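You operate a simulated robot arm through the tools that you are given. There is no shell and no other tool.

You are at the controls of a simulated robot arm. One attempt, no reset.

JOB
Add 10 caps to the small black bin and stand it on PACKED.
Fine: the bin waits in the feeder tray with 10 caps: tray in, set the cap dial, push the pad once, tray out; bin to PACKED, then tray in; leave the other bins.

It is judged by the outcome, as a careful person would: the job done as asked, and still so three seconds after it is handed in. It fails if anything else is knocked over, pushed out of place, dropped, spilled or broken. Lids that push on must go on centred and level and be pressed home; caps that screw on are set level and turned clockwise until they are tight.

ROBOT AND FRAMES
A 7-joint arm with a three-finger gripper, fixed in place. Base frame: the origin is on the floor under the middle of its stand, x ahead of it, y to its left, z up; the work surface is at about z = 70. Readings come in cm, degrees, newtons and seconds.
It reaches about 134.2 cm from its shoulder. Its first joint turns from -166.0 to 166.0 degrees. Payload 2.69 kg.
The tool frame sits at the grasp point between the pads (the TCP): z along the fingers, y along the line on which they close. The tips reach 3 cm beyond it. The gripper opens to 12.8 cm; its body begins 11.7 cm behind the TCP.
Orientation is that of the tool frame in the base frame, as a unit quaternion [w, x, y, z]. With the fingers straight down and closing along the base's y, the tool's x points along the base's -x, its y along +y and its z along -z.

CONTROLS
- The arm moves only by the tool servo_tool. Its argument "moves" is a list of rows, each a list of 3 entries, a list of its own where there are three numbers: the shift along the base's x, y, z in m, then the turn, a rotation vector about the base's x, y, z in degrees, then the opening, from 0 (shut) to 1 (fully open). In form: [[[dx, dy, dz], [ax, ay, az], claw], ...]. A call has 1 to 20 rows; each row shifts and turns the commanded pose from where the row before left it. Rows are played at 5 a second. More than 5 cm and 8.6 degrees between two rows, or a gripper value outside its range, and nothing of the call is played. A pose out of reach is approached as far as the arm can. The call stops where the force on the tool passes 40 N (or 10 N more than at its start, if that is more) or the arm is blocked; 0.2 s more then pass. The fingers move at their own pace (about 12.7 cm/s each) and stop on an object; they squeeze with about 42 N. The grip force told is the motor's: it shows also when the fingers shut on nothing. Time passes only in rows, and 0.2 s behind the last, so rows that do not move let the fingers close. The reply holds the time, the measured pose of the TCP, the force on the tool along the base axes, the opening and the grip force, in the units named above and with some noise, with the torque about the TCP (base axes, N m) and any sound that the robot's microphone picked up.
- Cameras (640 x 400 px; columns grow to the right, rows downward): "scene" is fixed at [21.93, 50.02, 146.07]; the picture's right is [-0.53, -0.85, 0.00], its down [-0.55, 0.34, -0.76] and it looks along [0.64, -0.40, -0.65] (base axes); focal length 323 px, centre (320, 200). "wrist" rides on the gripper at [5.8, 5.4, -13.1] in the tool frame; the picture's right is [-0.68, 0.74, 0.00], its down [-0.62, -0.57, -0.55] and it looks along [-0.40, -0.37, 0.84] (tool axes); focal length 234 px, centre (320, 200).
- grab_frame(camera): a new picture of that camera. It takes no simulated time.
- move_column(by): moves the trunk up (or, below 0, down) by that many cm; the arm rides with it, the base frame stays. It gives what a move gives, with no picture.
- probe_pixels(camera, pixels): there is no depth. For up to 12 entries [column, row, z] of the newest picture of that camera ("zoom" is the newest enlarged one), the place [x, y] in the base frame at which the ray of that pixel passes the height z, good to about 0.3 cm. It takes no simulated time.
- zoom(camera, box): a new picture of the part [left, top, right, bottom] of that camera's present view, enlarged. It takes no simulated time.
- finish_job(): hands the job in; it is judged then, once.

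Leave the gripper open and the arm clear of the work at the hand-in unless told otherwise.

The tools are called after "Emit:" as a command line: name --argument value ..., lists and objects as JSON in quotes. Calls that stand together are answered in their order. servo_tool: Moves the arm, as the interface text tells. Its arguments: {"type":"object","properties":{"moves":{"type":"array"}},"required":["moves"]} The other tools are called the same way: move_column (by) moves the trunk up or down; grab_frame (camera) takes a picture; probe_pixels (camera, pixels) gives the place at which the rays of pixels pass given heights; zoom (camera, box) takes an enlarged picture of a part of a camera's view; finish_job () hands the job in.

At the start:

```text
time_s: 0.0
tool_pos: [74.93, 29.4, 111.76]
tool_rot: [0.0, 0.0, 1.0, 0.0]
force: [-0.6, 0.1, -0.3]
torque: [-0.04, 0.04, 0.02]
gripper_width: 12.77
finger_force: 0.1
trunk travel left (down, up): [-15.0, 20.0]
```

scene: 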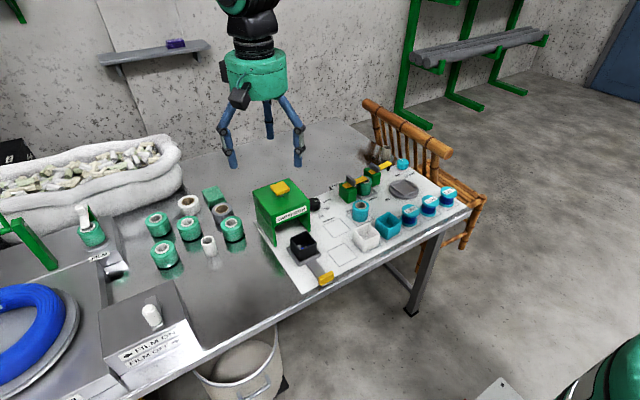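
wrist: 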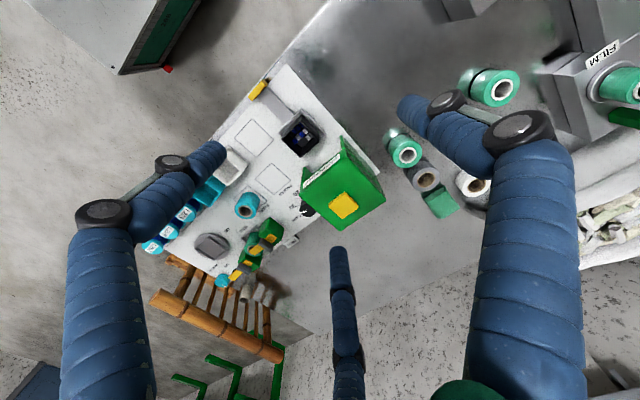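

I see the green feeder with a yellow pad on top, a black bin on its tray and a yellow tray handle. I'll zoom in to read the details first.

Emit:
zoom --camera "scene" --box '[240, 160, 360, 300]'

Emit:
zoom --camera "scene" --box '[320, 140, 480, 280]'

Emit:
zoom --camera "wrist" --box '[220, 60, 400, 250]'

```text
2.86 times, centred on (300, 230) of scene
```

zoom: 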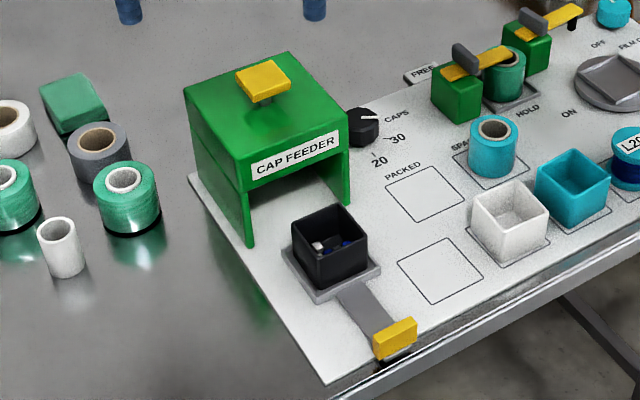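

```text
2.86 times, centred on (400, 210) of scene
```

zoom: 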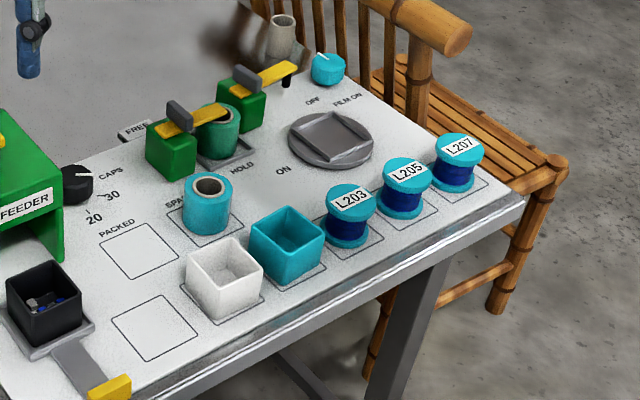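

```text
2.11 times, centred on (310, 155) of wrist
```

zoom: 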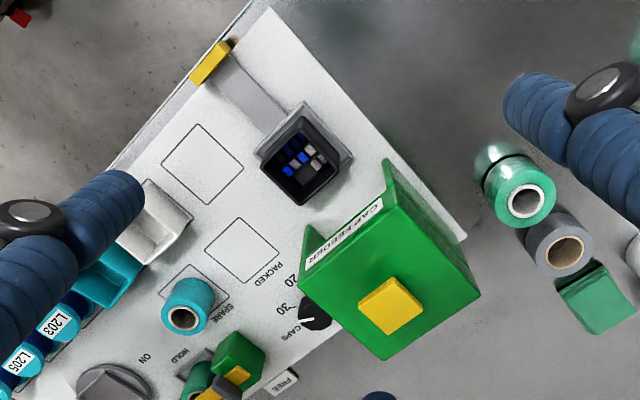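

I need geometry: probing the board (z≈70–71), feeder, pad, dial, tray handle and bin in both pictures.

Emit:
probe_pixels --camera "scene" --pixels '[[280, 187, 86], [280, 187, 90], [315, 203, 74], [326, 279, 73], [303, 255, 72], [303, 240, 76], [340, 226, 70], [342, 254, 70], [265, 213, 86], [330, 293, 70]]'

Emit:
probe_pixels --camera "wrist" --pixels '[[344, 206, 86], [344, 206, 90], [307, 209, 74], [258, 90, 73], [300, 135, 70], [300, 132, 76], [277, 179, 70], [256, 139, 70], [247, 205, 78]]'

```text
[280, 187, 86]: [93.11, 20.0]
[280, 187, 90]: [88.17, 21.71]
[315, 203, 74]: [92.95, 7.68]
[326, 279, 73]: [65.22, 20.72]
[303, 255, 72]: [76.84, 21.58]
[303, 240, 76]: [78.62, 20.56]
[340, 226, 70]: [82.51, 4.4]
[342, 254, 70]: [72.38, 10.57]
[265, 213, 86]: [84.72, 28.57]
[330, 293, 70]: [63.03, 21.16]
```

```text
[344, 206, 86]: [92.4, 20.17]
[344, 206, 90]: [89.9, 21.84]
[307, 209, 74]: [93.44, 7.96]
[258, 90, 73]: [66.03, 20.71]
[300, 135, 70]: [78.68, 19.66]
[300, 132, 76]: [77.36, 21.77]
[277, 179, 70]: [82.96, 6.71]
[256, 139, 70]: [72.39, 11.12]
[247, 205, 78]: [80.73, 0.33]
```

Pad ≈ (91.6, 20.5, 87), dial ≈ (93, 8, 74), bin ≈ (77, 21), tray handle ≈ (65.5, 20.7). The tray runs along x. I'll move the wrist camera nearer, staying well above the feeder, to read the dial.

Emit:
servo_tool --moves '[[[0.02, -0.03, -0.03], [0, 0, 0], 1], [[0.02, -0.03, -0.03], [0, 0, 0], 1], [[0.02, -0.03, -0.03], [0, 0, 0], 1], [[0.02, -0.03, -0.03], [0, 0, 0], 1], [[0, 0, 0], [0, 0, 0], 1]]'

Emit:
grab_frame --camera "wrist"

```text
time_s: 1.2
tool_pos: [82.91, 17.24, 99.71]
tool_rot: [0.0, 0.0, 1.0, 0.0]
force: [0.5, -0.2, -0.8]
torque: [0.02, 0.02, -0.01]
gripper_width: 12.8
finger_force: 0.2
trunk travel left (down, up): [-15.0, 20.0]
```

```text
taken
```

wrist: 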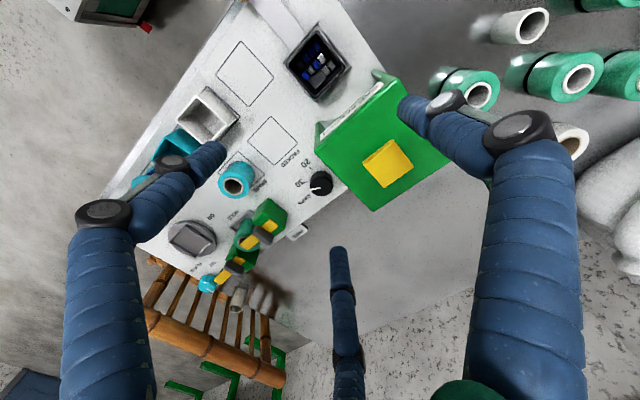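

Emit:
zoom --camera "wrist" --box '[265, 135, 355, 225]'

Emit:
zoom --camera "scene" --box '[295, 180, 345, 220]'

Emit:
zoom --camera "wrist" --box '[270, 10, 370, 110]'

```text
4.44 times, centred on (310, 180) of wrist
```

zoom: 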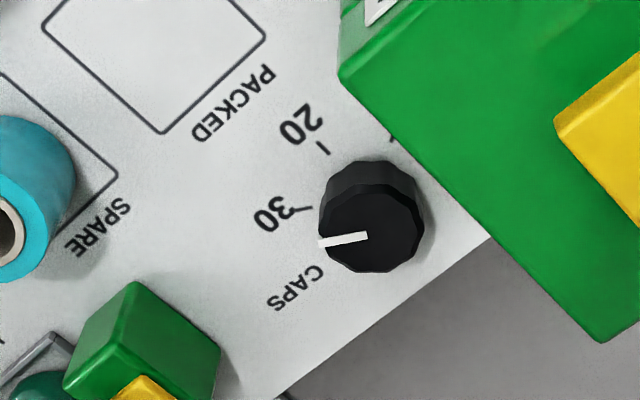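

```text
10.00 times, centred on (320, 200) of scene
```

zoom: 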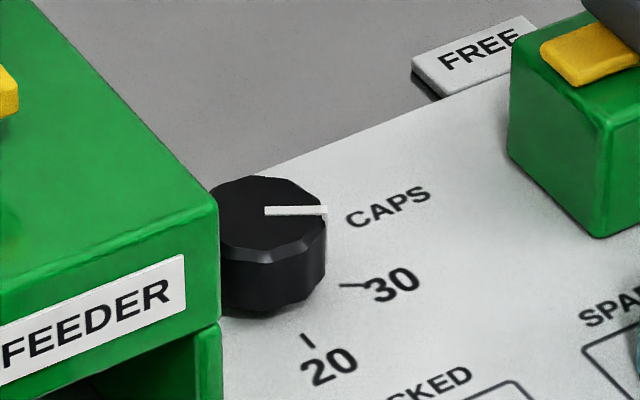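

```text
4.00 times, centred on (320, 60) of wrist
```

zoom: 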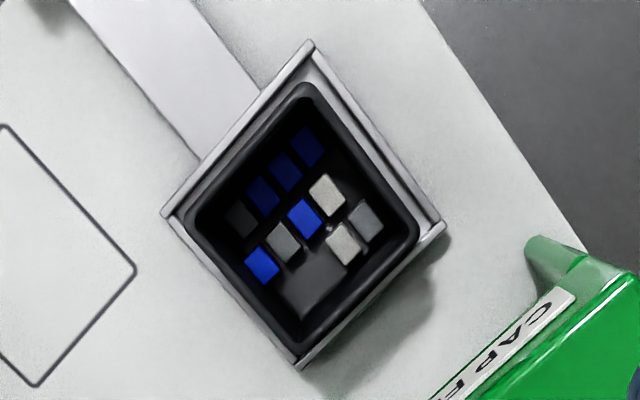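

The bin holds 10 caps; the dial pointer stands past 30, and a third mark is partly hidden by the feeder. I'll measure where the marks and pointer lie.

Emit:
zoom --camera "wrist" --box '[265, 135, 355, 225]'

Emit:
probe_pixels --camera "zoom" --pixels '[[298, 208, 70.5], [323, 148, 70.5], [393, 140, 70.5], [371, 238, 74], [318, 243, 74], [368, 237, 74], [425, 205, 74], [319, 260, 74], [340, 75, 86], [600, 340, 86], [490, 237, 70.5], [274, 399, 70.5]]'

```text
4.44 times, centred on (310, 180) of wrist
```

zoom: 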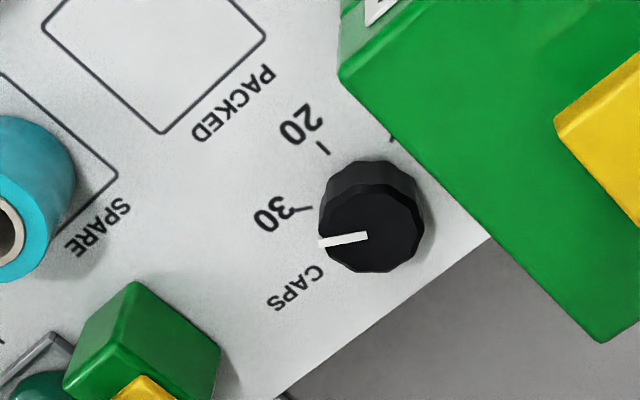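

```text
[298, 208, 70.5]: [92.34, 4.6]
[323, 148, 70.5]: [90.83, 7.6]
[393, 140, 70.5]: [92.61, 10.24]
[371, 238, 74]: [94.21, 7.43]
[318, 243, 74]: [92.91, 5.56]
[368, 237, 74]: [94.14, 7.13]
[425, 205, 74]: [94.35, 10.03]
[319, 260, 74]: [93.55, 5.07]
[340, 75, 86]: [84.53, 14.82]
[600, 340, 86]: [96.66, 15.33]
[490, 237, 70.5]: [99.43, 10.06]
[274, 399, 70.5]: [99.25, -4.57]
```

By parallax the pointer actually stands at 30 (about 237°), 20 is at ~177°, and a third mark at ~118° (presumably 10). I must confirm its label: yaw the tool +60° and look from the −y side over the board.

Emit:
servo_tool --moves '[[[-0.0067, -0.0163, -0.011], [0, 0, 8.57], 1], [[-0.0067, -0.0163, -0.011], [0, 0, 8.57], 1], [[-0.0067, -0.0163, -0.011], [0, 0, 8.57], 1], [[-0.0067, -0.0163, -0.011], [0, 0, 8.57], 1], [[-0.0067, -0.0163, -0.011], [0, 0, 8.57], 1], [[-0.0067, -0.0163, -0.011], [0, 0, 8.57], 1], [[-0.0067, -0.0163, -0.011], [0, 0, 8.57], 1], [[0, 0, 0], [0, 0, 0], 1]]'

Emit:
grab_frame --camera "wrist"

```text
time_s: 3.0
tool_pos: [78.06, 6.12, 92.12]
tool_rot: [0.0, -0.501, 0.866, 0.0]
force: [0.1, -0.9, 0.7]
torque: [0.03, 0.01, 0.0]
gripper_width: 12.8
finger_force: 0.0
trunk travel left (down, up): [-15.0, 20.0]
```

```text
taken
```

wrist: 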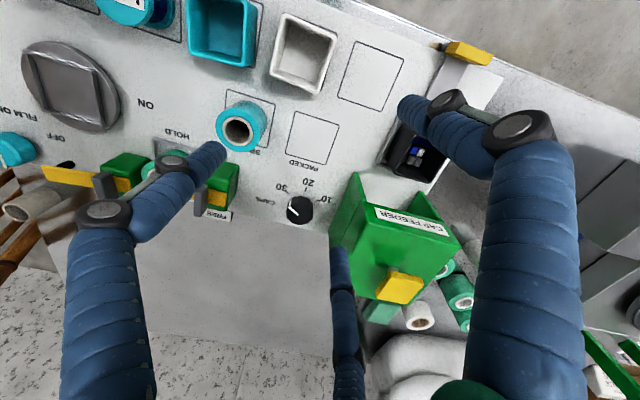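

Emit:
zoom --camera "wrist" --box '[260, 155, 350, 235]'

Emit:
probe_pixels --camera "zoom" --pixels '[[320, 200, 70.5]]'

```text
5.00 times, centred on (305, 195) of wrist
```

zoom: 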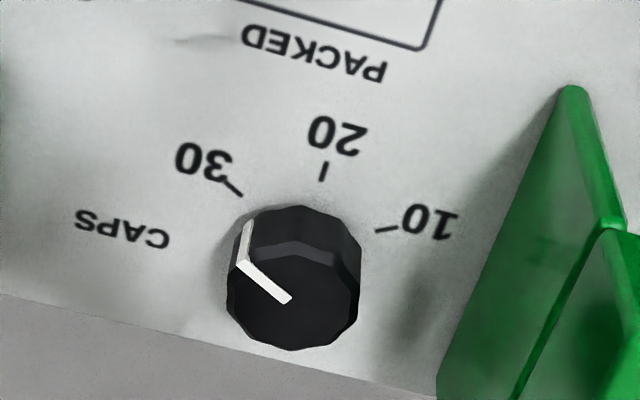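

```text
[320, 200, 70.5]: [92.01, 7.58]
```

Confirmed: marks are 10, 20, 30, pointer now at 30. Getting knob centre and height, plus feeder and tray data, from this angle.

Emit:
probe_pixels --camera "zoom" --pixels '[[290, 299, 73], [290, 299, 74], [290, 299, 75], [240, 262, 74], [248, 222, 71], [242, 195, 70.5], [322, 181, 70.5], [376, 231, 70.5], [230, 270, 74], [360, 275, 74], [290, 349, 74], [300, 243, 74]]'

Emit:
probe_pixels --camera "wrist" --pixels '[[467, 54, 73], [467, 54, 75], [335, 248, 70], [350, 174, 86], [460, 245, 86], [315, 137, 70.5], [371, 75, 70.5], [240, 133, 78], [303, 55, 78], [405, 280, 87], [413, 155, 70.5]]'

Emit:
zoom --camera "wrist" --box '[330, 20, 510, 200]'

```text
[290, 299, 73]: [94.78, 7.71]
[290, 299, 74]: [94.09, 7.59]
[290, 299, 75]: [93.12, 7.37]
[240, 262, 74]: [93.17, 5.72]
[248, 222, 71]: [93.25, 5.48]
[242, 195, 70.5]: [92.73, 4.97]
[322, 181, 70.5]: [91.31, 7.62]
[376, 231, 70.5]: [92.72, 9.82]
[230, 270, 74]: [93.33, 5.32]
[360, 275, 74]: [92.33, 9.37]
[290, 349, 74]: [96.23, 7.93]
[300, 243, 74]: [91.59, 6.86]
```

```text
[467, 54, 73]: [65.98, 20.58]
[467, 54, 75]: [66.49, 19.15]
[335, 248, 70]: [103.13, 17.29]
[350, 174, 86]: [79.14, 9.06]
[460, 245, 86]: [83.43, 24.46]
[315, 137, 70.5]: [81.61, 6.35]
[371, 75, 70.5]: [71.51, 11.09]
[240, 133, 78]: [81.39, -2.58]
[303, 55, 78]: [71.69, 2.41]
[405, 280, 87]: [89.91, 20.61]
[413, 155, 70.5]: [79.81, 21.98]
```

```text
2.22 times, centred on (420, 110) of wrist
```

zoom: 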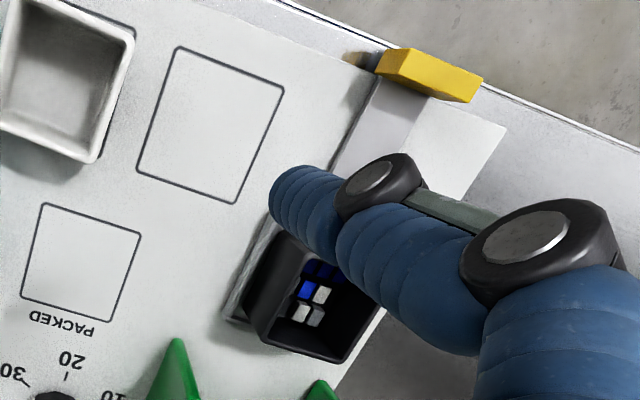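

Knob centre ≈ (94.1, 7.5), 10 lies 120° clockwise (seen from above) from 30. First step is tray in: I'll go to the −x side of the yellow handle, high up, yawing so two fingers face +x, closing the fingers for pushing.

Emit:
servo_tool --moves '[[[-0.035, 0.0242, 0], [0, 0, 5], 0], [[-0.035, 0.0242, 0], [0, 0, 5], 0], [[-0.035, 0.0242, 0], [0, 0, 5], 0], [[-0.035, 0.0242, 0], [0, 0, 5], 0], [[-0.035, 0.0242, 0], [0, 0, 5], 0], [[-0.035, 0.0242, 0], [0, 0, 5], 0], [[0, 0, 0], [0, -7.5, 0], 0], [[0, 0, 0], [0, -7.5, 0], 0], [[0, 0, 0], [0, -7.5, 0], 0], [[0, 0, 0], [0, -7.5, 0], 0], [[0, 0, 0], [0, 0, 0], 0]]'

Emit:
grab_frame --camera "wrist"

Emit:
grab_frame --camera "scene"

```text
time_s: 5.4
tool_pos: [57.21, 20.67, 92.08]
tool_rot: [0.182, -0.683, 0.684, -0.183]
force: [0.4, -0.3, -0.6]
torque: [0.05, -0.08, 0.0]
gripper_width: 0.2
finger_force: 31.5
trunk travel left (down, up): [-15.0, 20.0]
```

```text
taken
```

wrist: 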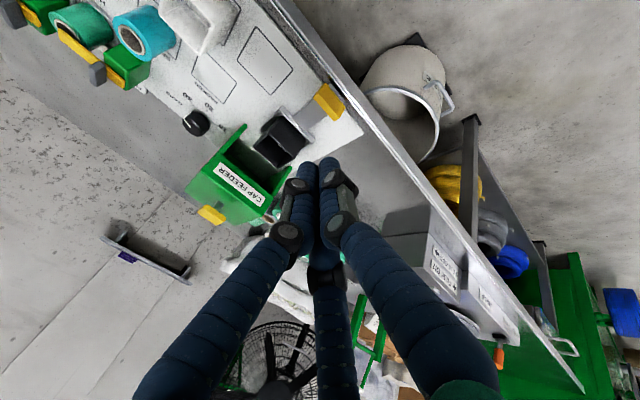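

```text
taken
```

scene: 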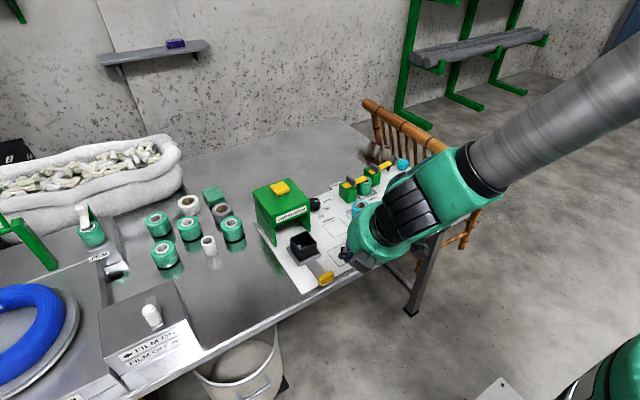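

Fingers are shut and tilted 30°. I'll zoom on the handle to measure its faces before lowering.

Emit:
zoom --camera "scene" --box '[280, 225, 360, 295]'

Emit:
zoom --camera "wrist" --box '[230, 60, 390, 200]'

```text
5.71 times, centred on (320, 260) of scene
```

zoom: 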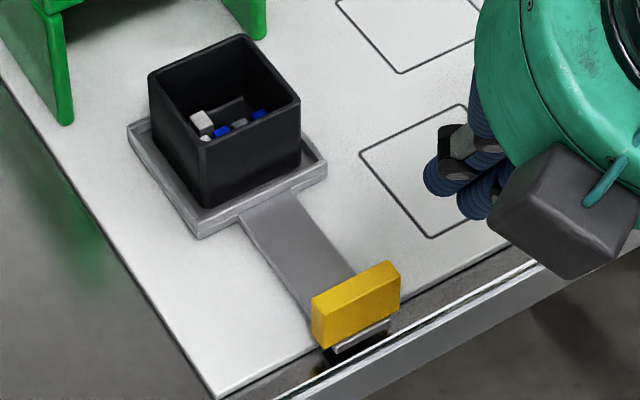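

```text
2.86 times, centred on (310, 130) of wrist
```

zoom: 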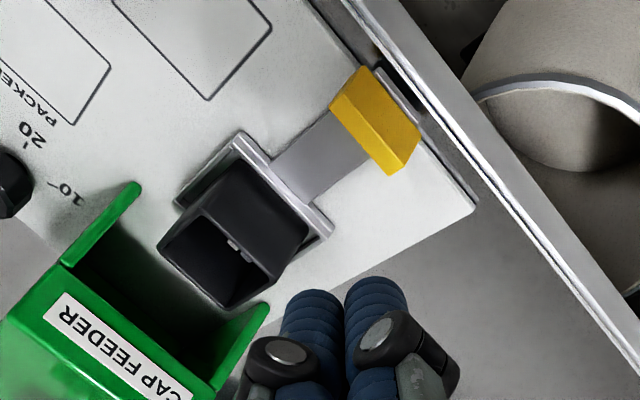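

Emit:
probe_pixels --camera "scene" --pixels '[[320.35, 285.9, 71.5], [334, 278.9, 71.5], [320.4, 280.0, 74.5], [333.0, 273.4, 74.5], [318.6, 277.5, 74.5], [332.3, 271.0, 74.5], [298.2, 297, 70.5], [293.5, 282, 70.5], [301, 243, 77], [289.5, 238, 77]]'

Emit:
probe_pixels --camera "zoom" --pixels '[[378, 68, 74.5], [420, 125, 74.5], [330, 98, 74.5], [388, 175, 74.5], [407, 165, 74.5], [405, 170, 71.5], [270, 150, 71.5], [332, 228, 71.5], [140, 185, 86], [270, 305, 86]]'

```text
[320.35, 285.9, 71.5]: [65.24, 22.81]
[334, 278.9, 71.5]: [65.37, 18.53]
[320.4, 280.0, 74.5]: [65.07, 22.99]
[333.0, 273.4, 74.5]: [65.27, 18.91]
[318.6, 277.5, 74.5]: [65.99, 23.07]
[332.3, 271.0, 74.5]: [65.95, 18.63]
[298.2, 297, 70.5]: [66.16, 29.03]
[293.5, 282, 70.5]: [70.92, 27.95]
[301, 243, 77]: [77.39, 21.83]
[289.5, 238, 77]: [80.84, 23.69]
```

```text
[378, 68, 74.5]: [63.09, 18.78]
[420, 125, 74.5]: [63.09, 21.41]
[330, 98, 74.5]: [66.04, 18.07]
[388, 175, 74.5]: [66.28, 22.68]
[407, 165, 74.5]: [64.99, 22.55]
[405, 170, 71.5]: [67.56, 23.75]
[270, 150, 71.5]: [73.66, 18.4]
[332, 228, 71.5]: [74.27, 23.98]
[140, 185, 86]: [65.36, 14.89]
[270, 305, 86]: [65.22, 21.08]
```

Handle spans x 65.2–66.5, y 18.7–22.8, z 71.5–74.5. Lowering in front of it (TCP z 75.3), then creeping to just short of contact.

Emit:
servo_tool --moves '[[[0, 0, -0.042], [0, 0, 0], 0], [[0, 0, -0.042], [0, 0, 0], 0], [[0, 0, -0.042], [0, 0, 0], 0], [[0, 0, -0.042], [0, 0, 0], 0], [[0.015, 0, 0], [0, 0, 0], 0], [[0.015, 0, 0], [0, 0, 0], 0], [[0.01, 0, 0], [0, 0, 0], 0], [[0, 0, 0], [0, 0, 0], 0]]'

Emit:
zoom --camera "scene" --box '[270, 200, 390, 310]'

Emit:
grab_frame --camera "wrist"

```text
time_s: 7.2
tool_pos: [61.28, 20.58, 75.39]
tool_rot: [0.184, -0.683, 0.683, -0.182]
force: [-0.4, 0.7, 1.5]
torque: [-0.01, 0.02, 0.02]
gripper_width: 0.21
finger_force: 31.6
trunk travel left (down, up): [-15.0, 20.0]
```

```text
3.64 times, centred on (330, 255) of scene
```

zoom: 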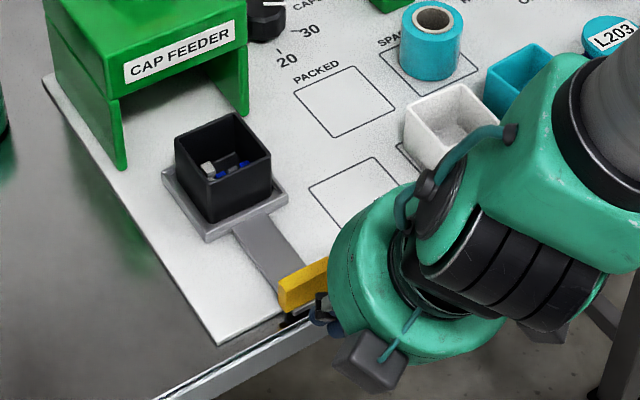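

```text
taken
```

wrist: 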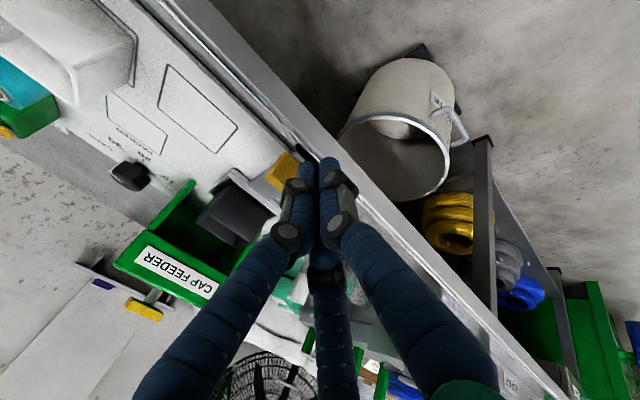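

Fingers are just short of the handle and nothing is touching. Pushing the tray in along +x at 1 cm a row.

Emit:
servo_tool --moves '[[[0.005, 0, 0], [0, 0, 0], 0], [[0.005, 0, 0], [0, 0, 0], 0], [[0.007, 0, 0], [0, 0, 0], 0], [[0.01, 0, 0], [0, 0, 0], 0], [[0.01, 0, 0], [0, 0, 0], 0], [[0.01, 0, 0], [0, 0, 0], 0], [[0.01, 0, 0], [0, 0, 0], 0], [[0, 0, 0], [0, 0, 0], 0]]'

Emit:
zoom --camera "scene" --box '[270, 200, 390, 310]'

```text
time_s: 9.0
tool_pos: [66.81, 20.75, 75.28]
tool_rot: [-0.183, 0.683, -0.683, 0.183]
force: [0.2, 0.1, 0.0]
torque: [0.0, 0.0, 0.0]
gripper_width: 0.19
finger_force: 31.0
trunk travel left (down, up): [-15.0, 20.0]
```

```text
3.64 times, centred on (330, 255) of scene
```

zoom: 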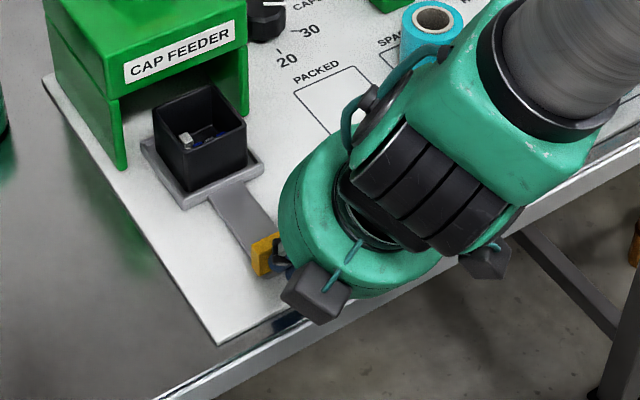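

Tray is sliding (about 4.5 cm so far) with no resistance. Continuing.

Emit:
servo_tool --moves '[[[0.01, 0, 0], [0, 0, 0], 0], [[0.01, 0, 0], [0, 0, 0], 0], [[0.01, 0, 0], [0, 0, 0], 0], [[0.01, 0, 0], [0, 0, 0], 0], [[0.01, 0, 0], [0, 0, 0], 0], [[0.01, 0, 0], [0, 0, 0], 0], [[0.01, 0, 0], [0, 0, 0], 0], [[0, 0, 0], [0, 0, 0], 0]]'

Emit:
zoom --camera "scene" --box '[270, 180, 390, 290]'

Emit:
grab_frame --camera "wrist"

```text
time_s: 10.8
tool_pos: [74.05, 20.68, 75.28]
tool_rot: [-0.182, 0.683, -0.683, 0.183]
force: [-1.1, -0.2, -0.5]
torque: [0.0, -0.02, 0.05]
gripper_width: 0.24
finger_force: 31.5
trunk travel left (down, up): [-15.0, 20.0]
```

```text
3.64 times, centred on (330, 235) of scene
```

zoom: 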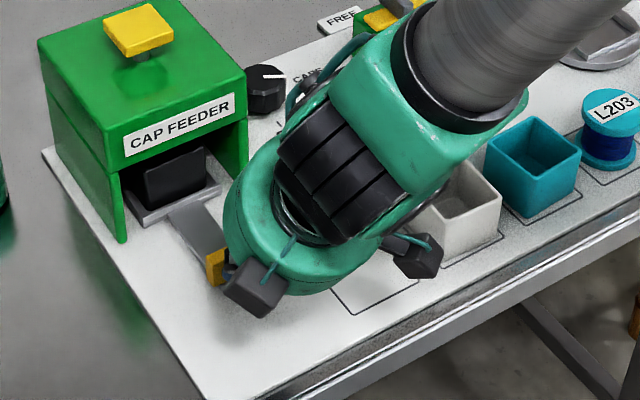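

```text
taken
```

wrist: 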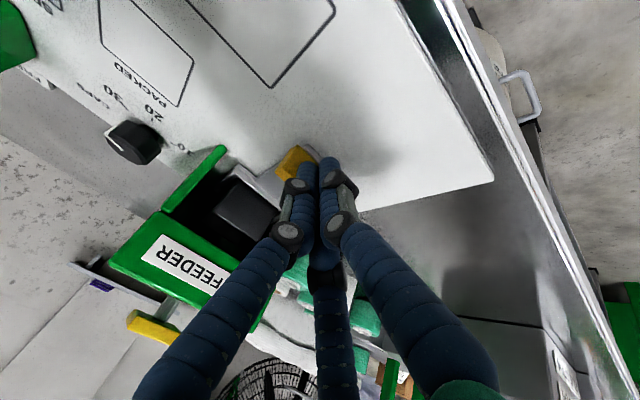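

The bin is going under the hood. Continuing slowly at 0.5 cm a row until the tray meets its stop.

Emit:
servo_tool --moves '[[[0.005, 0, 0], [0, 0, 0], 0], [[0.005, 0, 0], [0, 0, 0], 0], [[0.005, 0, 0], [0, 0, 0], 0], [[0.005, 0, 0], [0, 0, 0], 0], [[0.005, 0, 0], [0, 0, 0], 0], [[0.005, 0, 0], [0, 0, 0], 0], [[0, 0, 0], [0, 0, 0], 0]]'

Emit:
zoom --camera "scene" --box '[270, 180, 390, 290]'

```text
time_s: 12.2
tool_pos: [76.04, 20.52, 74.67]
tool_rot: [-0.179, 0.685, -0.683, 0.181]
force: [-10.5, 0.2, 2.2]
torque: [0.1, 0.11, 0.07]
gripper_width: 0.24
finger_force: 32.0
trunk travel left (down, up): [-15.0, 20.0]
stopped in row 6: the force on the tool passed its limit at 51 N (the readings are from after the stop); the commanded pose is now the measured one
```

```text
3.64 times, centred on (330, 235) of scene
```

zoom: 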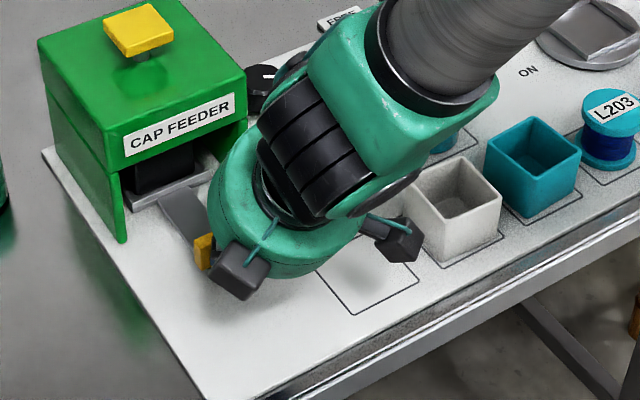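

The push met a firm stop (51 N) with the handle near x≈79. Backing off, then I'll rise and look into the feeder to verify the tray is fully home.

Emit:
servo_tool --moves '[[[-0.01, 0, 0], [0, 0, 0], 0], [[-0.02, 0, 0.0], [0, 0, 0], 0], [[-0.03, 0, 0.01], [0, 0, 0], 0], [[-0.03, 0, 0.03], [0, 0, 0], 0], [[-0.03, 0, 0.03], [0, 0, 0], 0], [[-0.03, 0, 0.03], [0, 0, 0], 0], [[0, 0, 0], [0, 0, 0], 0]]'

Emit:
grab_frame --camera "wrist"

Emit:
zoom --camera "scene" --box '[250, 170, 370, 280]'

```text
time_s: 13.8
tool_pos: [60.96, 20.44, 85.09]
tool_rot: [-0.18, 0.684, -0.683, 0.181]
force: [-0.9, -0.8, -0.7]
torque: [-0.03, -0.01, 0.01]
gripper_width: 0.23
finger_force: 31.9
trunk travel left (down, up): [-15.0, 20.0]
```

```text
taken
```

wrist: 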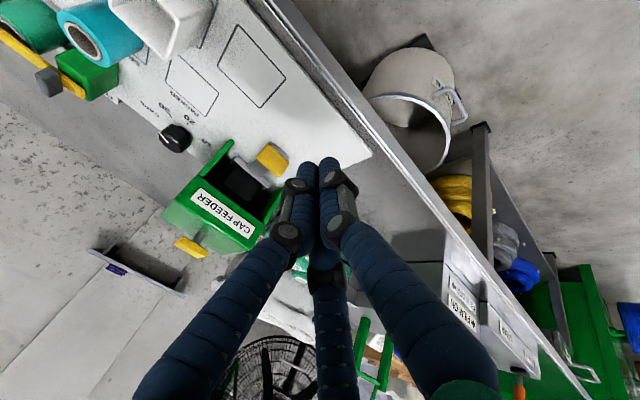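

```text
3.64 times, centred on (310, 225) of scene
```

zoom: 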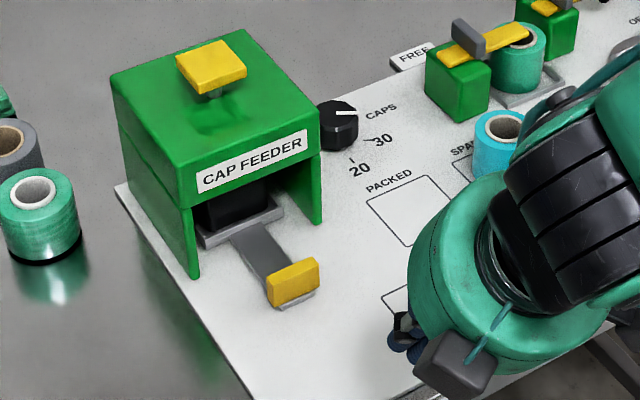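

Emit:
probe_pixels --camera "zoom" --pixels '[[273, 306, 71.5], [318, 285, 71.5], [271, 285, 74.5], [318, 262, 74.5], [196, 275, 70.5], [322, 222, 70.5], [210, 66, 87.2], [210, 97, 84], [211, 96, 86], [320, 155, 84], [118, 105, 84]]'

Emit:
zoom --camera "wrist" --box '[130, 110, 310, 270]'

```text
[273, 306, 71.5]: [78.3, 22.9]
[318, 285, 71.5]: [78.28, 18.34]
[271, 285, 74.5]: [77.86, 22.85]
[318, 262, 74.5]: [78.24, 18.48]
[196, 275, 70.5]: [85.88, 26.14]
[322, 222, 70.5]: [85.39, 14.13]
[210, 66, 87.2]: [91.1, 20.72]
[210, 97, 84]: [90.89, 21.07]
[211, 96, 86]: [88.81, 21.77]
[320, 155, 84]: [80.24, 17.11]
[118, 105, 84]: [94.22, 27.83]
```

```text
2.50 times, centred on (220, 190) of wrist
```

zoom: 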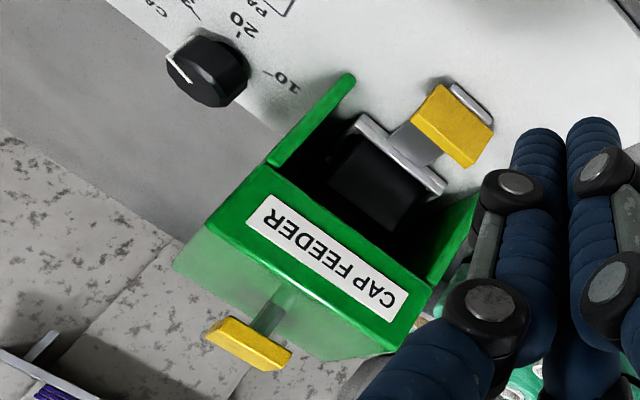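

Tray travelled 13.0 cm; bin centre now at x≈90.4 under the pad's axis (91.1) with the tray front flush in the opening—home. Now I'll measure the feeder and pad heights.

Emit:
zoom --camera "scene" --box '[245, 170, 335, 250]'

```text
5.00 times, centred on (290, 210) of scene
```

zoom: 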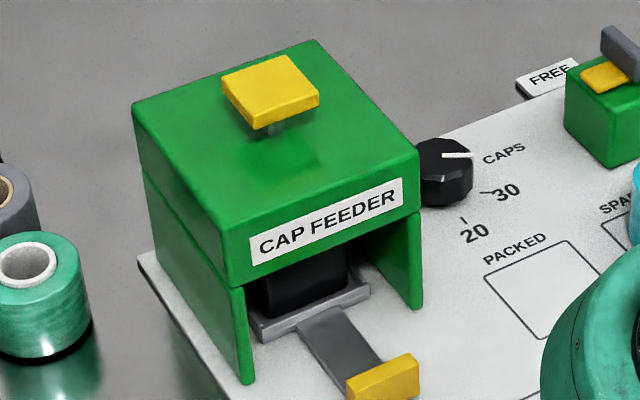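

Emit:
probe_pixels --camera "zoom" --pixels '[[245, 385, 70.5], [418, 308, 70.5], [228, 228, 86], [228, 228, 82], [417, 152, 86], [417, 152, 82], [315, 40, 86], [132, 103, 86], [228, 228, 90], [417, 152, 90]]'

Emit:
probe_pixels --camera "zoom" --pixels '[[222, 83, 88], [286, 55, 88], [320, 92, 88], [253, 128, 88], [272, 132, 86], [270, 130, 84]]'

```text
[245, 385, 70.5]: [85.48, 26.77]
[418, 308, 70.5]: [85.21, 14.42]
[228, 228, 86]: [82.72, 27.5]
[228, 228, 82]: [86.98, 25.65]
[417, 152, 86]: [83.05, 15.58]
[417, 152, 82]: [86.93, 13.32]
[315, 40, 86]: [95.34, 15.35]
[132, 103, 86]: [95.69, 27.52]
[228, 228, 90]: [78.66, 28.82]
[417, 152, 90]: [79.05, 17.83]
```

```text
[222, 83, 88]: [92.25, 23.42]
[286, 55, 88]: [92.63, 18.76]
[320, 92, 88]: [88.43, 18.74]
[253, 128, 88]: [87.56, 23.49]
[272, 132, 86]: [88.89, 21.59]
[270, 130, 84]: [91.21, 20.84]
```

Feeder: top z≈83.7, right wall y≈14.4; pad top ≈ (91.4, 20.6, 87). Next the dial: un-tilt, and go above the knob (94.1, 7.5) at yaw +60° so no finger faces the feeder, opening to ~60%.

Emit:
servo_tool --moves '[[[0, 0, 0.03], [0, 7.5, 0], 0], [[0, 0, 0.03], [0, 7.5, 0], 0.3], [[0, 0, 0.03], [0, 7.5, 0], 0.6], [[0, 0, 0.02], [0, 7.5, 0], 0.6], [[0.0414, -0.0162, 0], [0, 0, -3.75], 0.6], [[0.0414, -0.0162, 0], [0, 0, -3.75], 0.6], [[0.0414, -0.0162, 0], [0, 0, -3.75], 0.6], [[0.0414, -0.0162, 0], [0, 0, -3.75], 0.6], [[0.0414, -0.0162, 0], [0, 0, -3.75], 0.6], [[0.0414, -0.0162, 0], [0, 0, -3.75], 0.6], [[0.0414, -0.0162, 0], [0, 0, -3.75], 0.6], [[0.0414, -0.0162, 0], [0, 0, -3.75], 0.6], [[0, 0, 0], [0, 0, 0], 0.6]]'

Emit:
grab_frame --camera "wrist"

Emit:
grab_frame --camera "scene"

```text
time_s: 16.6
tool_pos: [94.03, 7.71, 95.66]
tool_rot: [-0.003, -0.5, 0.866, 0.002]
force: [0.5, -0.3, -0.2]
torque: [0.03, 0.03, 0.01]
gripper_width: 7.72
finger_force: 0.1
trunk travel left (down, up): [-15.0, 20.0]
```

```text
taken
```

wrist: 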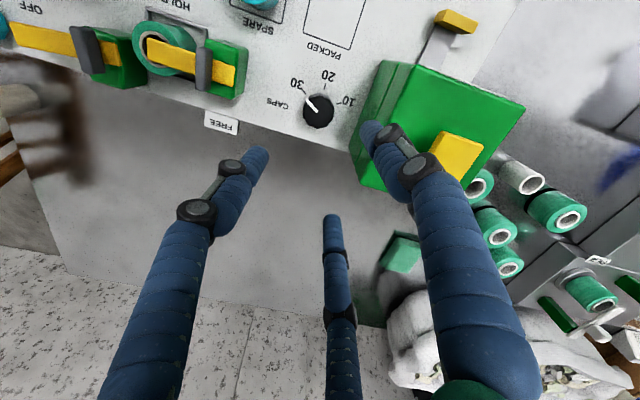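

```text
taken
```

scene: 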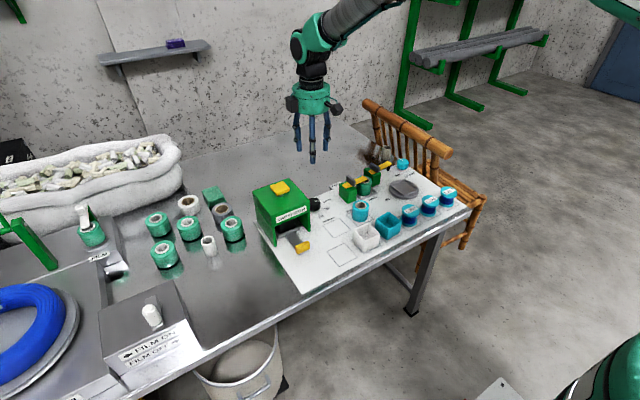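

Emit:
zoom --camera "wrist" --box '[280, 70, 360, 140]'

Emit:
zoom --camera "scene" --box '[270, 60, 360, 220]'

```text
5.71 times, centred on (320, 105) of wrist
```

zoom: 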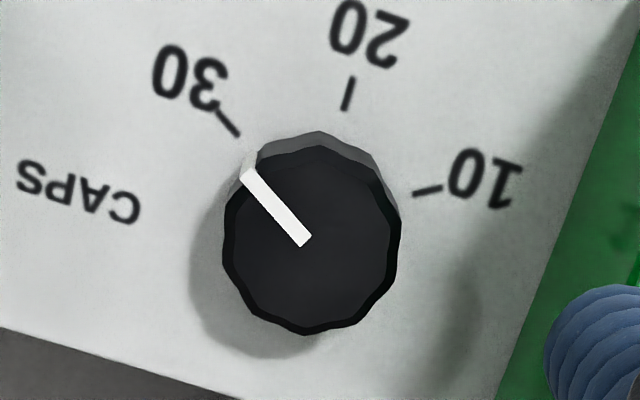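

```text
2.50 times, centred on (315, 140) of scene
```

zoom: 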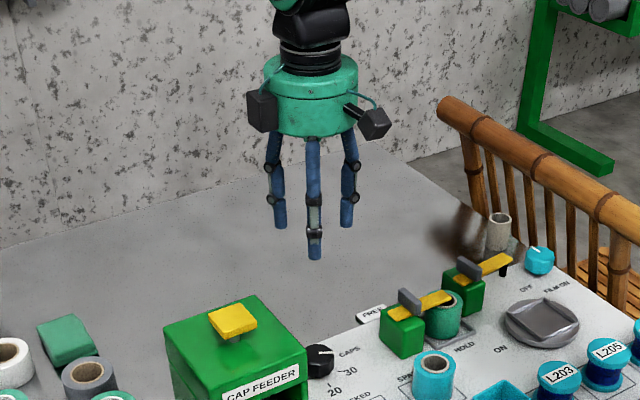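

Emit:
zoom --camera "wrist" --box '[280, 70, 360, 140]'

Emit:
probe_pixels --camera "zoom" --pixels '[[312, 240, 74], [305, 240, 74], [223, 240, 74], [402, 232, 74], [310, 334, 74], [320, 147, 74], [312, 240, 73], [243, 175, 74], [218, 110, 70.5], [346, 108, 70.5], [415, 195, 70.5], [320, 130, 70.5]]'

```text
5.71 times, centred on (320, 105) of wrist
```

zoom: 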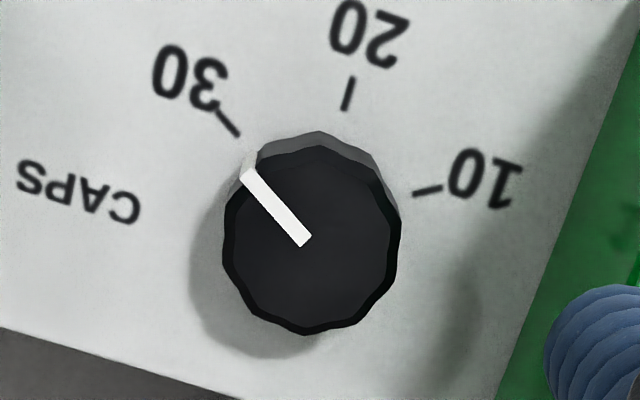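

```text
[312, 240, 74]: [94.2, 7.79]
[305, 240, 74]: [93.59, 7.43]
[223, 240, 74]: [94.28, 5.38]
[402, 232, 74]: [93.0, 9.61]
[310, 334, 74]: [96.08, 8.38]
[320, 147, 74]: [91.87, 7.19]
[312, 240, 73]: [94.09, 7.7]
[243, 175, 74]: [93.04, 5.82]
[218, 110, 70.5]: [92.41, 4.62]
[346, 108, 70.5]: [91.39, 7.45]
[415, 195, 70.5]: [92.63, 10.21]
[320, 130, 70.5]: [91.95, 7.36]
```

Knob centre ≈ (94.0, 7.6), diameter ≈ 4.4. Descending until the tips are just above the knob, then check.

Emit:
servo_tool --moves '[[[0, -0.001, -0.04], [0, 0, 0], 0.6], [[0, 0, -0.04], [0, 0, 0], 0.6], [[0, 0, -0.04], [0, 0, 0], 0.6], [[0, 0, -0.035], [0, 0, 0], 0.6], [[0, 0, -0.02], [0, 0, 0], 0.6], [[0, 0, 0], [0, 0, 0], 0.6]]'

Emit:
grab_frame --camera "wrist"

Emit:
zoom --camera "scene" --box '[250, 120, 370, 240]'

```text
time_s: 18.0
tool_pos: [94.14, 7.62, 78.64]
tool_rot: [-0.003, -0.501, 0.866, 0.003]
force: [0.7, 0.3, -0.2]
torque: [-0.02, 0.04, 0.02]
gripper_width: 7.66
finger_force: 0.1
trunk travel left (down, up): [-15.0, 20.0]
```

```text
taken
```

wrist: 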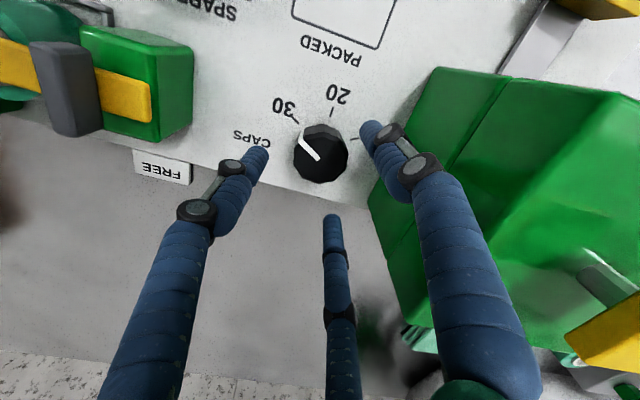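

```text
3.33 times, centred on (310, 180) of scene
```

zoom: 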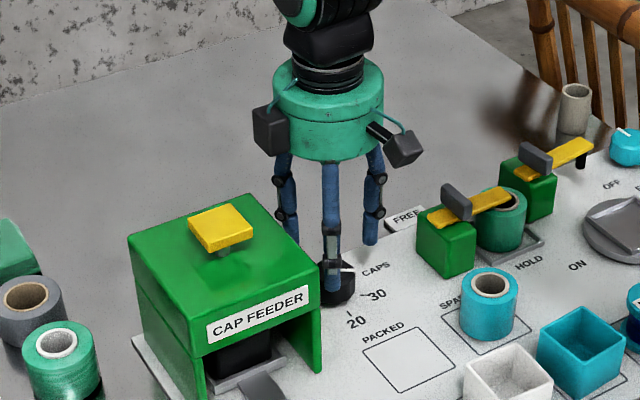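

Emit:
zoom --camera "wrist" --box '[270, 105, 370, 200]'

Emit:
probe_pixels --camera "wrist" --pixels '[[321, 157, 74], [321, 157, 73.5], [321, 157, 74.5], [294, 157, 74], [348, 152, 74], [321, 183, 74], [319, 162, 74]]'

```text
4.21 times, centred on (320, 152) of wrist
```

zoom: 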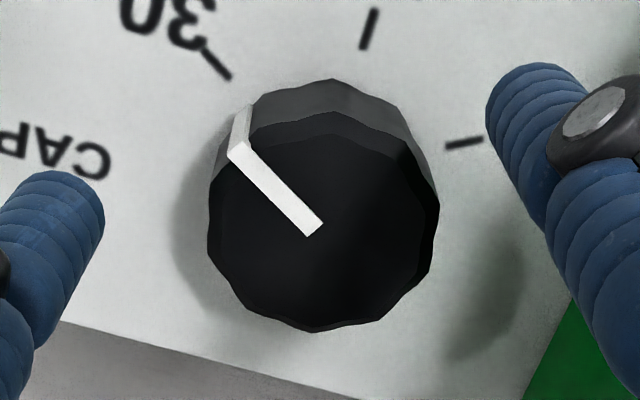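

```text
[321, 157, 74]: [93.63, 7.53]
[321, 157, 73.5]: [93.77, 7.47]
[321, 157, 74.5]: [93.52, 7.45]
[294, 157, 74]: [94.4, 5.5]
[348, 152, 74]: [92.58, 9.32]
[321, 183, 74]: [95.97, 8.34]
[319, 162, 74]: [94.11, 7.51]
```

The knob centre reads about 0.3 cm nearer −x than my axis; shifting −0.3 cm in x and lowering so the tips surround the knob (TCP z ≈ 75.3).

Emit:
servo_tool --moves '[[[-0.003, -0.0005, -0.01], [0, 0, 0], 0.6], [[0, 0, -0.01], [0, 0, 0], 0.6], [[0, 0, -0.0134], [0, 0, 0], 0.6], [[0, 0, 0], [0, 0, 0], 0.6]]'

Emit:
zoom --camera "wrist" --box '[240, 90, 420, 250]'

Emit:
zoom --camera "scene" --box '[270, 140, 360, 220]'

```text
time_s: 19.0
tool_pos: [93.94, 7.54, 75.07]
tool_rot: [-0.003, -0.501, 0.866, 0.002]
force: [0.5, 0.9, -0.7]
torque: [-0.01, -0.01, 0.03]
gripper_width: 7.69
finger_force: 0.0
trunk travel left (down, up): [-15.0, 20.0]
```

```text
2.50 times, centred on (330, 170) of wrist
```

zoom: 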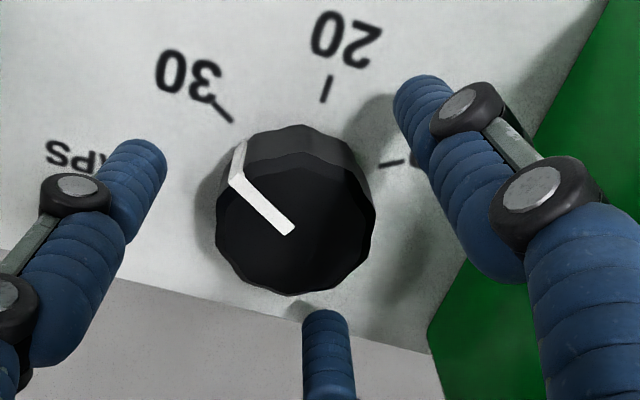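

```text
5.00 times, centred on (315, 180) of scene
```

zoom: 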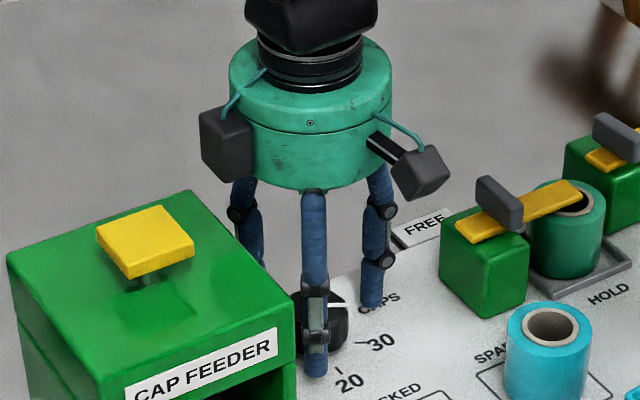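

Fingers surround the knob evenly. Closing on it without moving.

Emit:
servo_tool --moves '[[[0, 0, 0], [0, 0, 0], 0.45], [[0, 0, 0], [0, 0, 0], 0.2], [[0, 0, 0], [0, 0, 0], 0.1], [[0, 0, 0], [0, 0, 0], 0.1]]'

Emit:
zoom --camera "wrist" --box '[240, 90, 420, 250]'

```text
time_s: 20.0
tool_pos: [93.99, 7.58, 75.06]
tool_rot: [-0.002, -0.501, 0.866, 0.003]
force: [8.7, 1.0, -3.4]
torque: [0.0, -0.31, 0.02]
gripper_width: 4.36
finger_force: 44.8
trunk travel left (down, up): [-15.0, 20.0]
```

```text
2.50 times, centred on (330, 170) of wrist
```

zoom: 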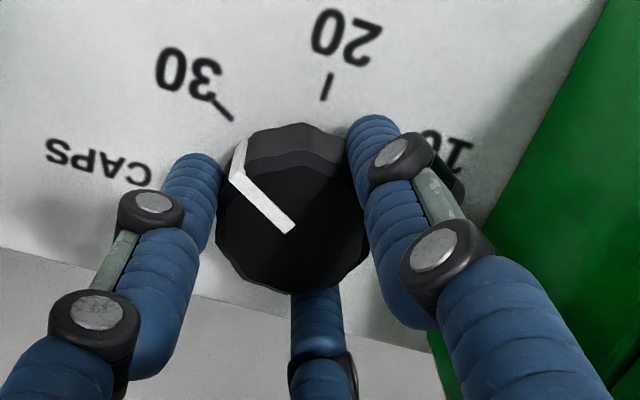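

Gripped at 4.36 cm with a small +x side load (8.7 N). Relieving it by 1 mm and starting the clockwise turn, −24° first, then check.

Emit:
servo_tool --moves '[[[0.001, 0, 0], [0, 0, 0], 0.1], [[0, 0, 0], [0, 0, -6], 0.1], [[0, 0, 0], [0, 0, -6], 0.1], [[0, 0, 0], [0, 0, -6], 0.1], [[0, 0, 0], [0, 0, -6], 0.1], [[0, 0, 0], [0, 0, 0], 0.1]]'

Emit:
zoom --camera "wrist" --box '[240, 90, 420, 250]'

Emit:
zoom --camera "scene" --box '[270, 140, 360, 220]'

```text
time_s: 21.4
tool_pos: [94.08, 7.42, 75.03]
tool_rot: [-0.001, -0.309, 0.951, 0.003]
force: [-6.3, -10.9, 12.2]
torque: [-0.45, 0.26, -0.04]
gripper_width: 4.35
finger_force: 45.7
trunk travel left (down, up): [-15.0, 20.0]
```

```text
2.50 times, centred on (330, 170) of wrist
```

zoom: 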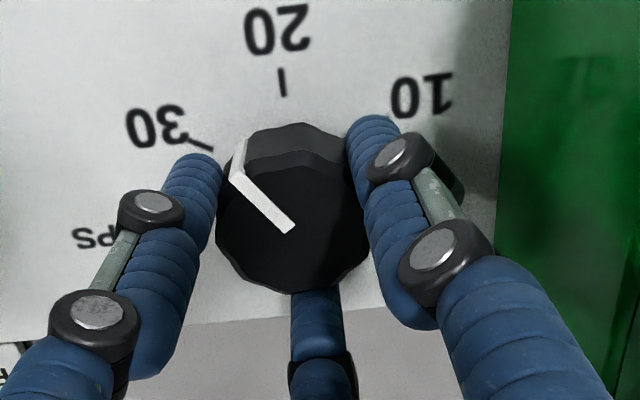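

```text
5.00 times, centred on (315, 180) of scene
```

zoom: 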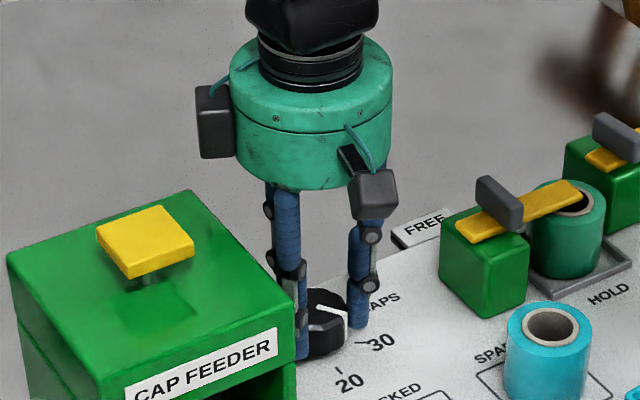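

The knob follows the grip (24° done). Continuing −36° to the middle.

Emit:
servo_tool --moves '[[[-0.0005, -0.001, 0.0005], [0, 0, -6], 0.1], [[0, 0, 0], [0, 0, -6], 0.1], [[0, 0, 0], [0, 0, -6], 0.1], [[0, 0, 0], [0, 0, -6], 0.1], [[0, 0, 0], [0, 0, -6], 0.1], [[0, 0, 0], [0, 0, -6], 0.1], [[0, 0, 0], [0, 0, 0], 0.1]]'

Emit:
zoom --camera "wrist" --box '[240, 90, 420, 250]'

Emit:
zoom --camera "scene" --box '[270, 140, 360, 220]'

```text
time_s: 23.0
tool_pos: [94.07, 7.41, 75.23]
tool_rot: [0.001, 0.0, 1.0, 0.005]
force: [-2.5, 1.8, 18.8]
torque: [0.09, 0.2, 0.0]
gripper_width: 4.37
finger_force: 45.2
trunk travel left (down, up): [-15.0, 20.0]
```

```text
2.50 times, centred on (330, 170) of wrist
```

zoom: 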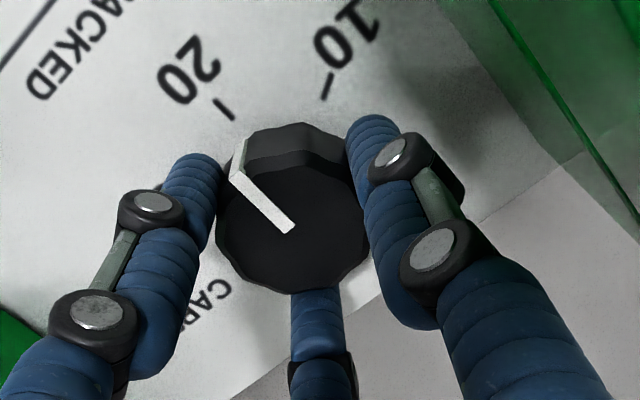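

```text
5.00 times, centred on (315, 180) of scene
```

zoom: 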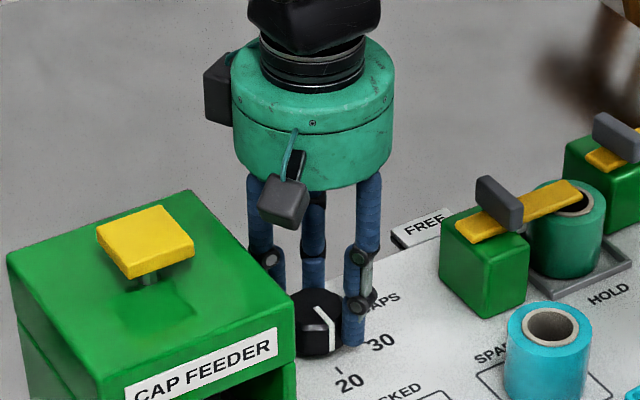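

Pointer now at 20 (halfway). Before swinging the camera housing over the feeder's edge, check the height of its lowest corner (scene px 308,186).

Emit:
grab_frame --camera "scene"

Emit:
probe_pixels --camera "scene" --pixels '[[307.5, 185.8, 82], [307.5, 185.8, 84], [307.5, 185.8, 86], [307.5, 185.8, 88], [303, 183, 86], [312, 183, 86]]'

```text
taken
```

scene: 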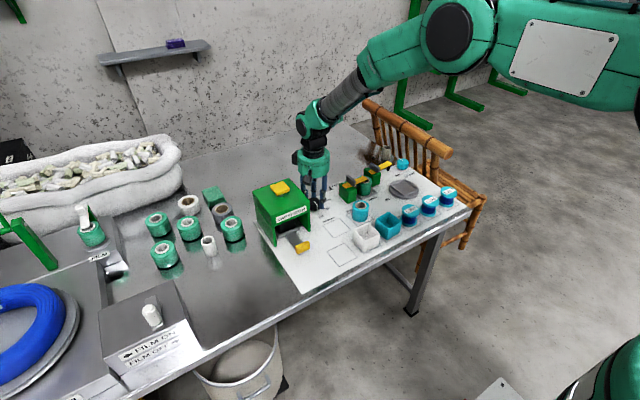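

```text
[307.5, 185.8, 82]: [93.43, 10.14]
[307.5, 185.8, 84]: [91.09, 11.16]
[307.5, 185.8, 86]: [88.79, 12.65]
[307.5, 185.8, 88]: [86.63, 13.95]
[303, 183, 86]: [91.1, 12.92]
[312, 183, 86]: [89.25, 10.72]
```

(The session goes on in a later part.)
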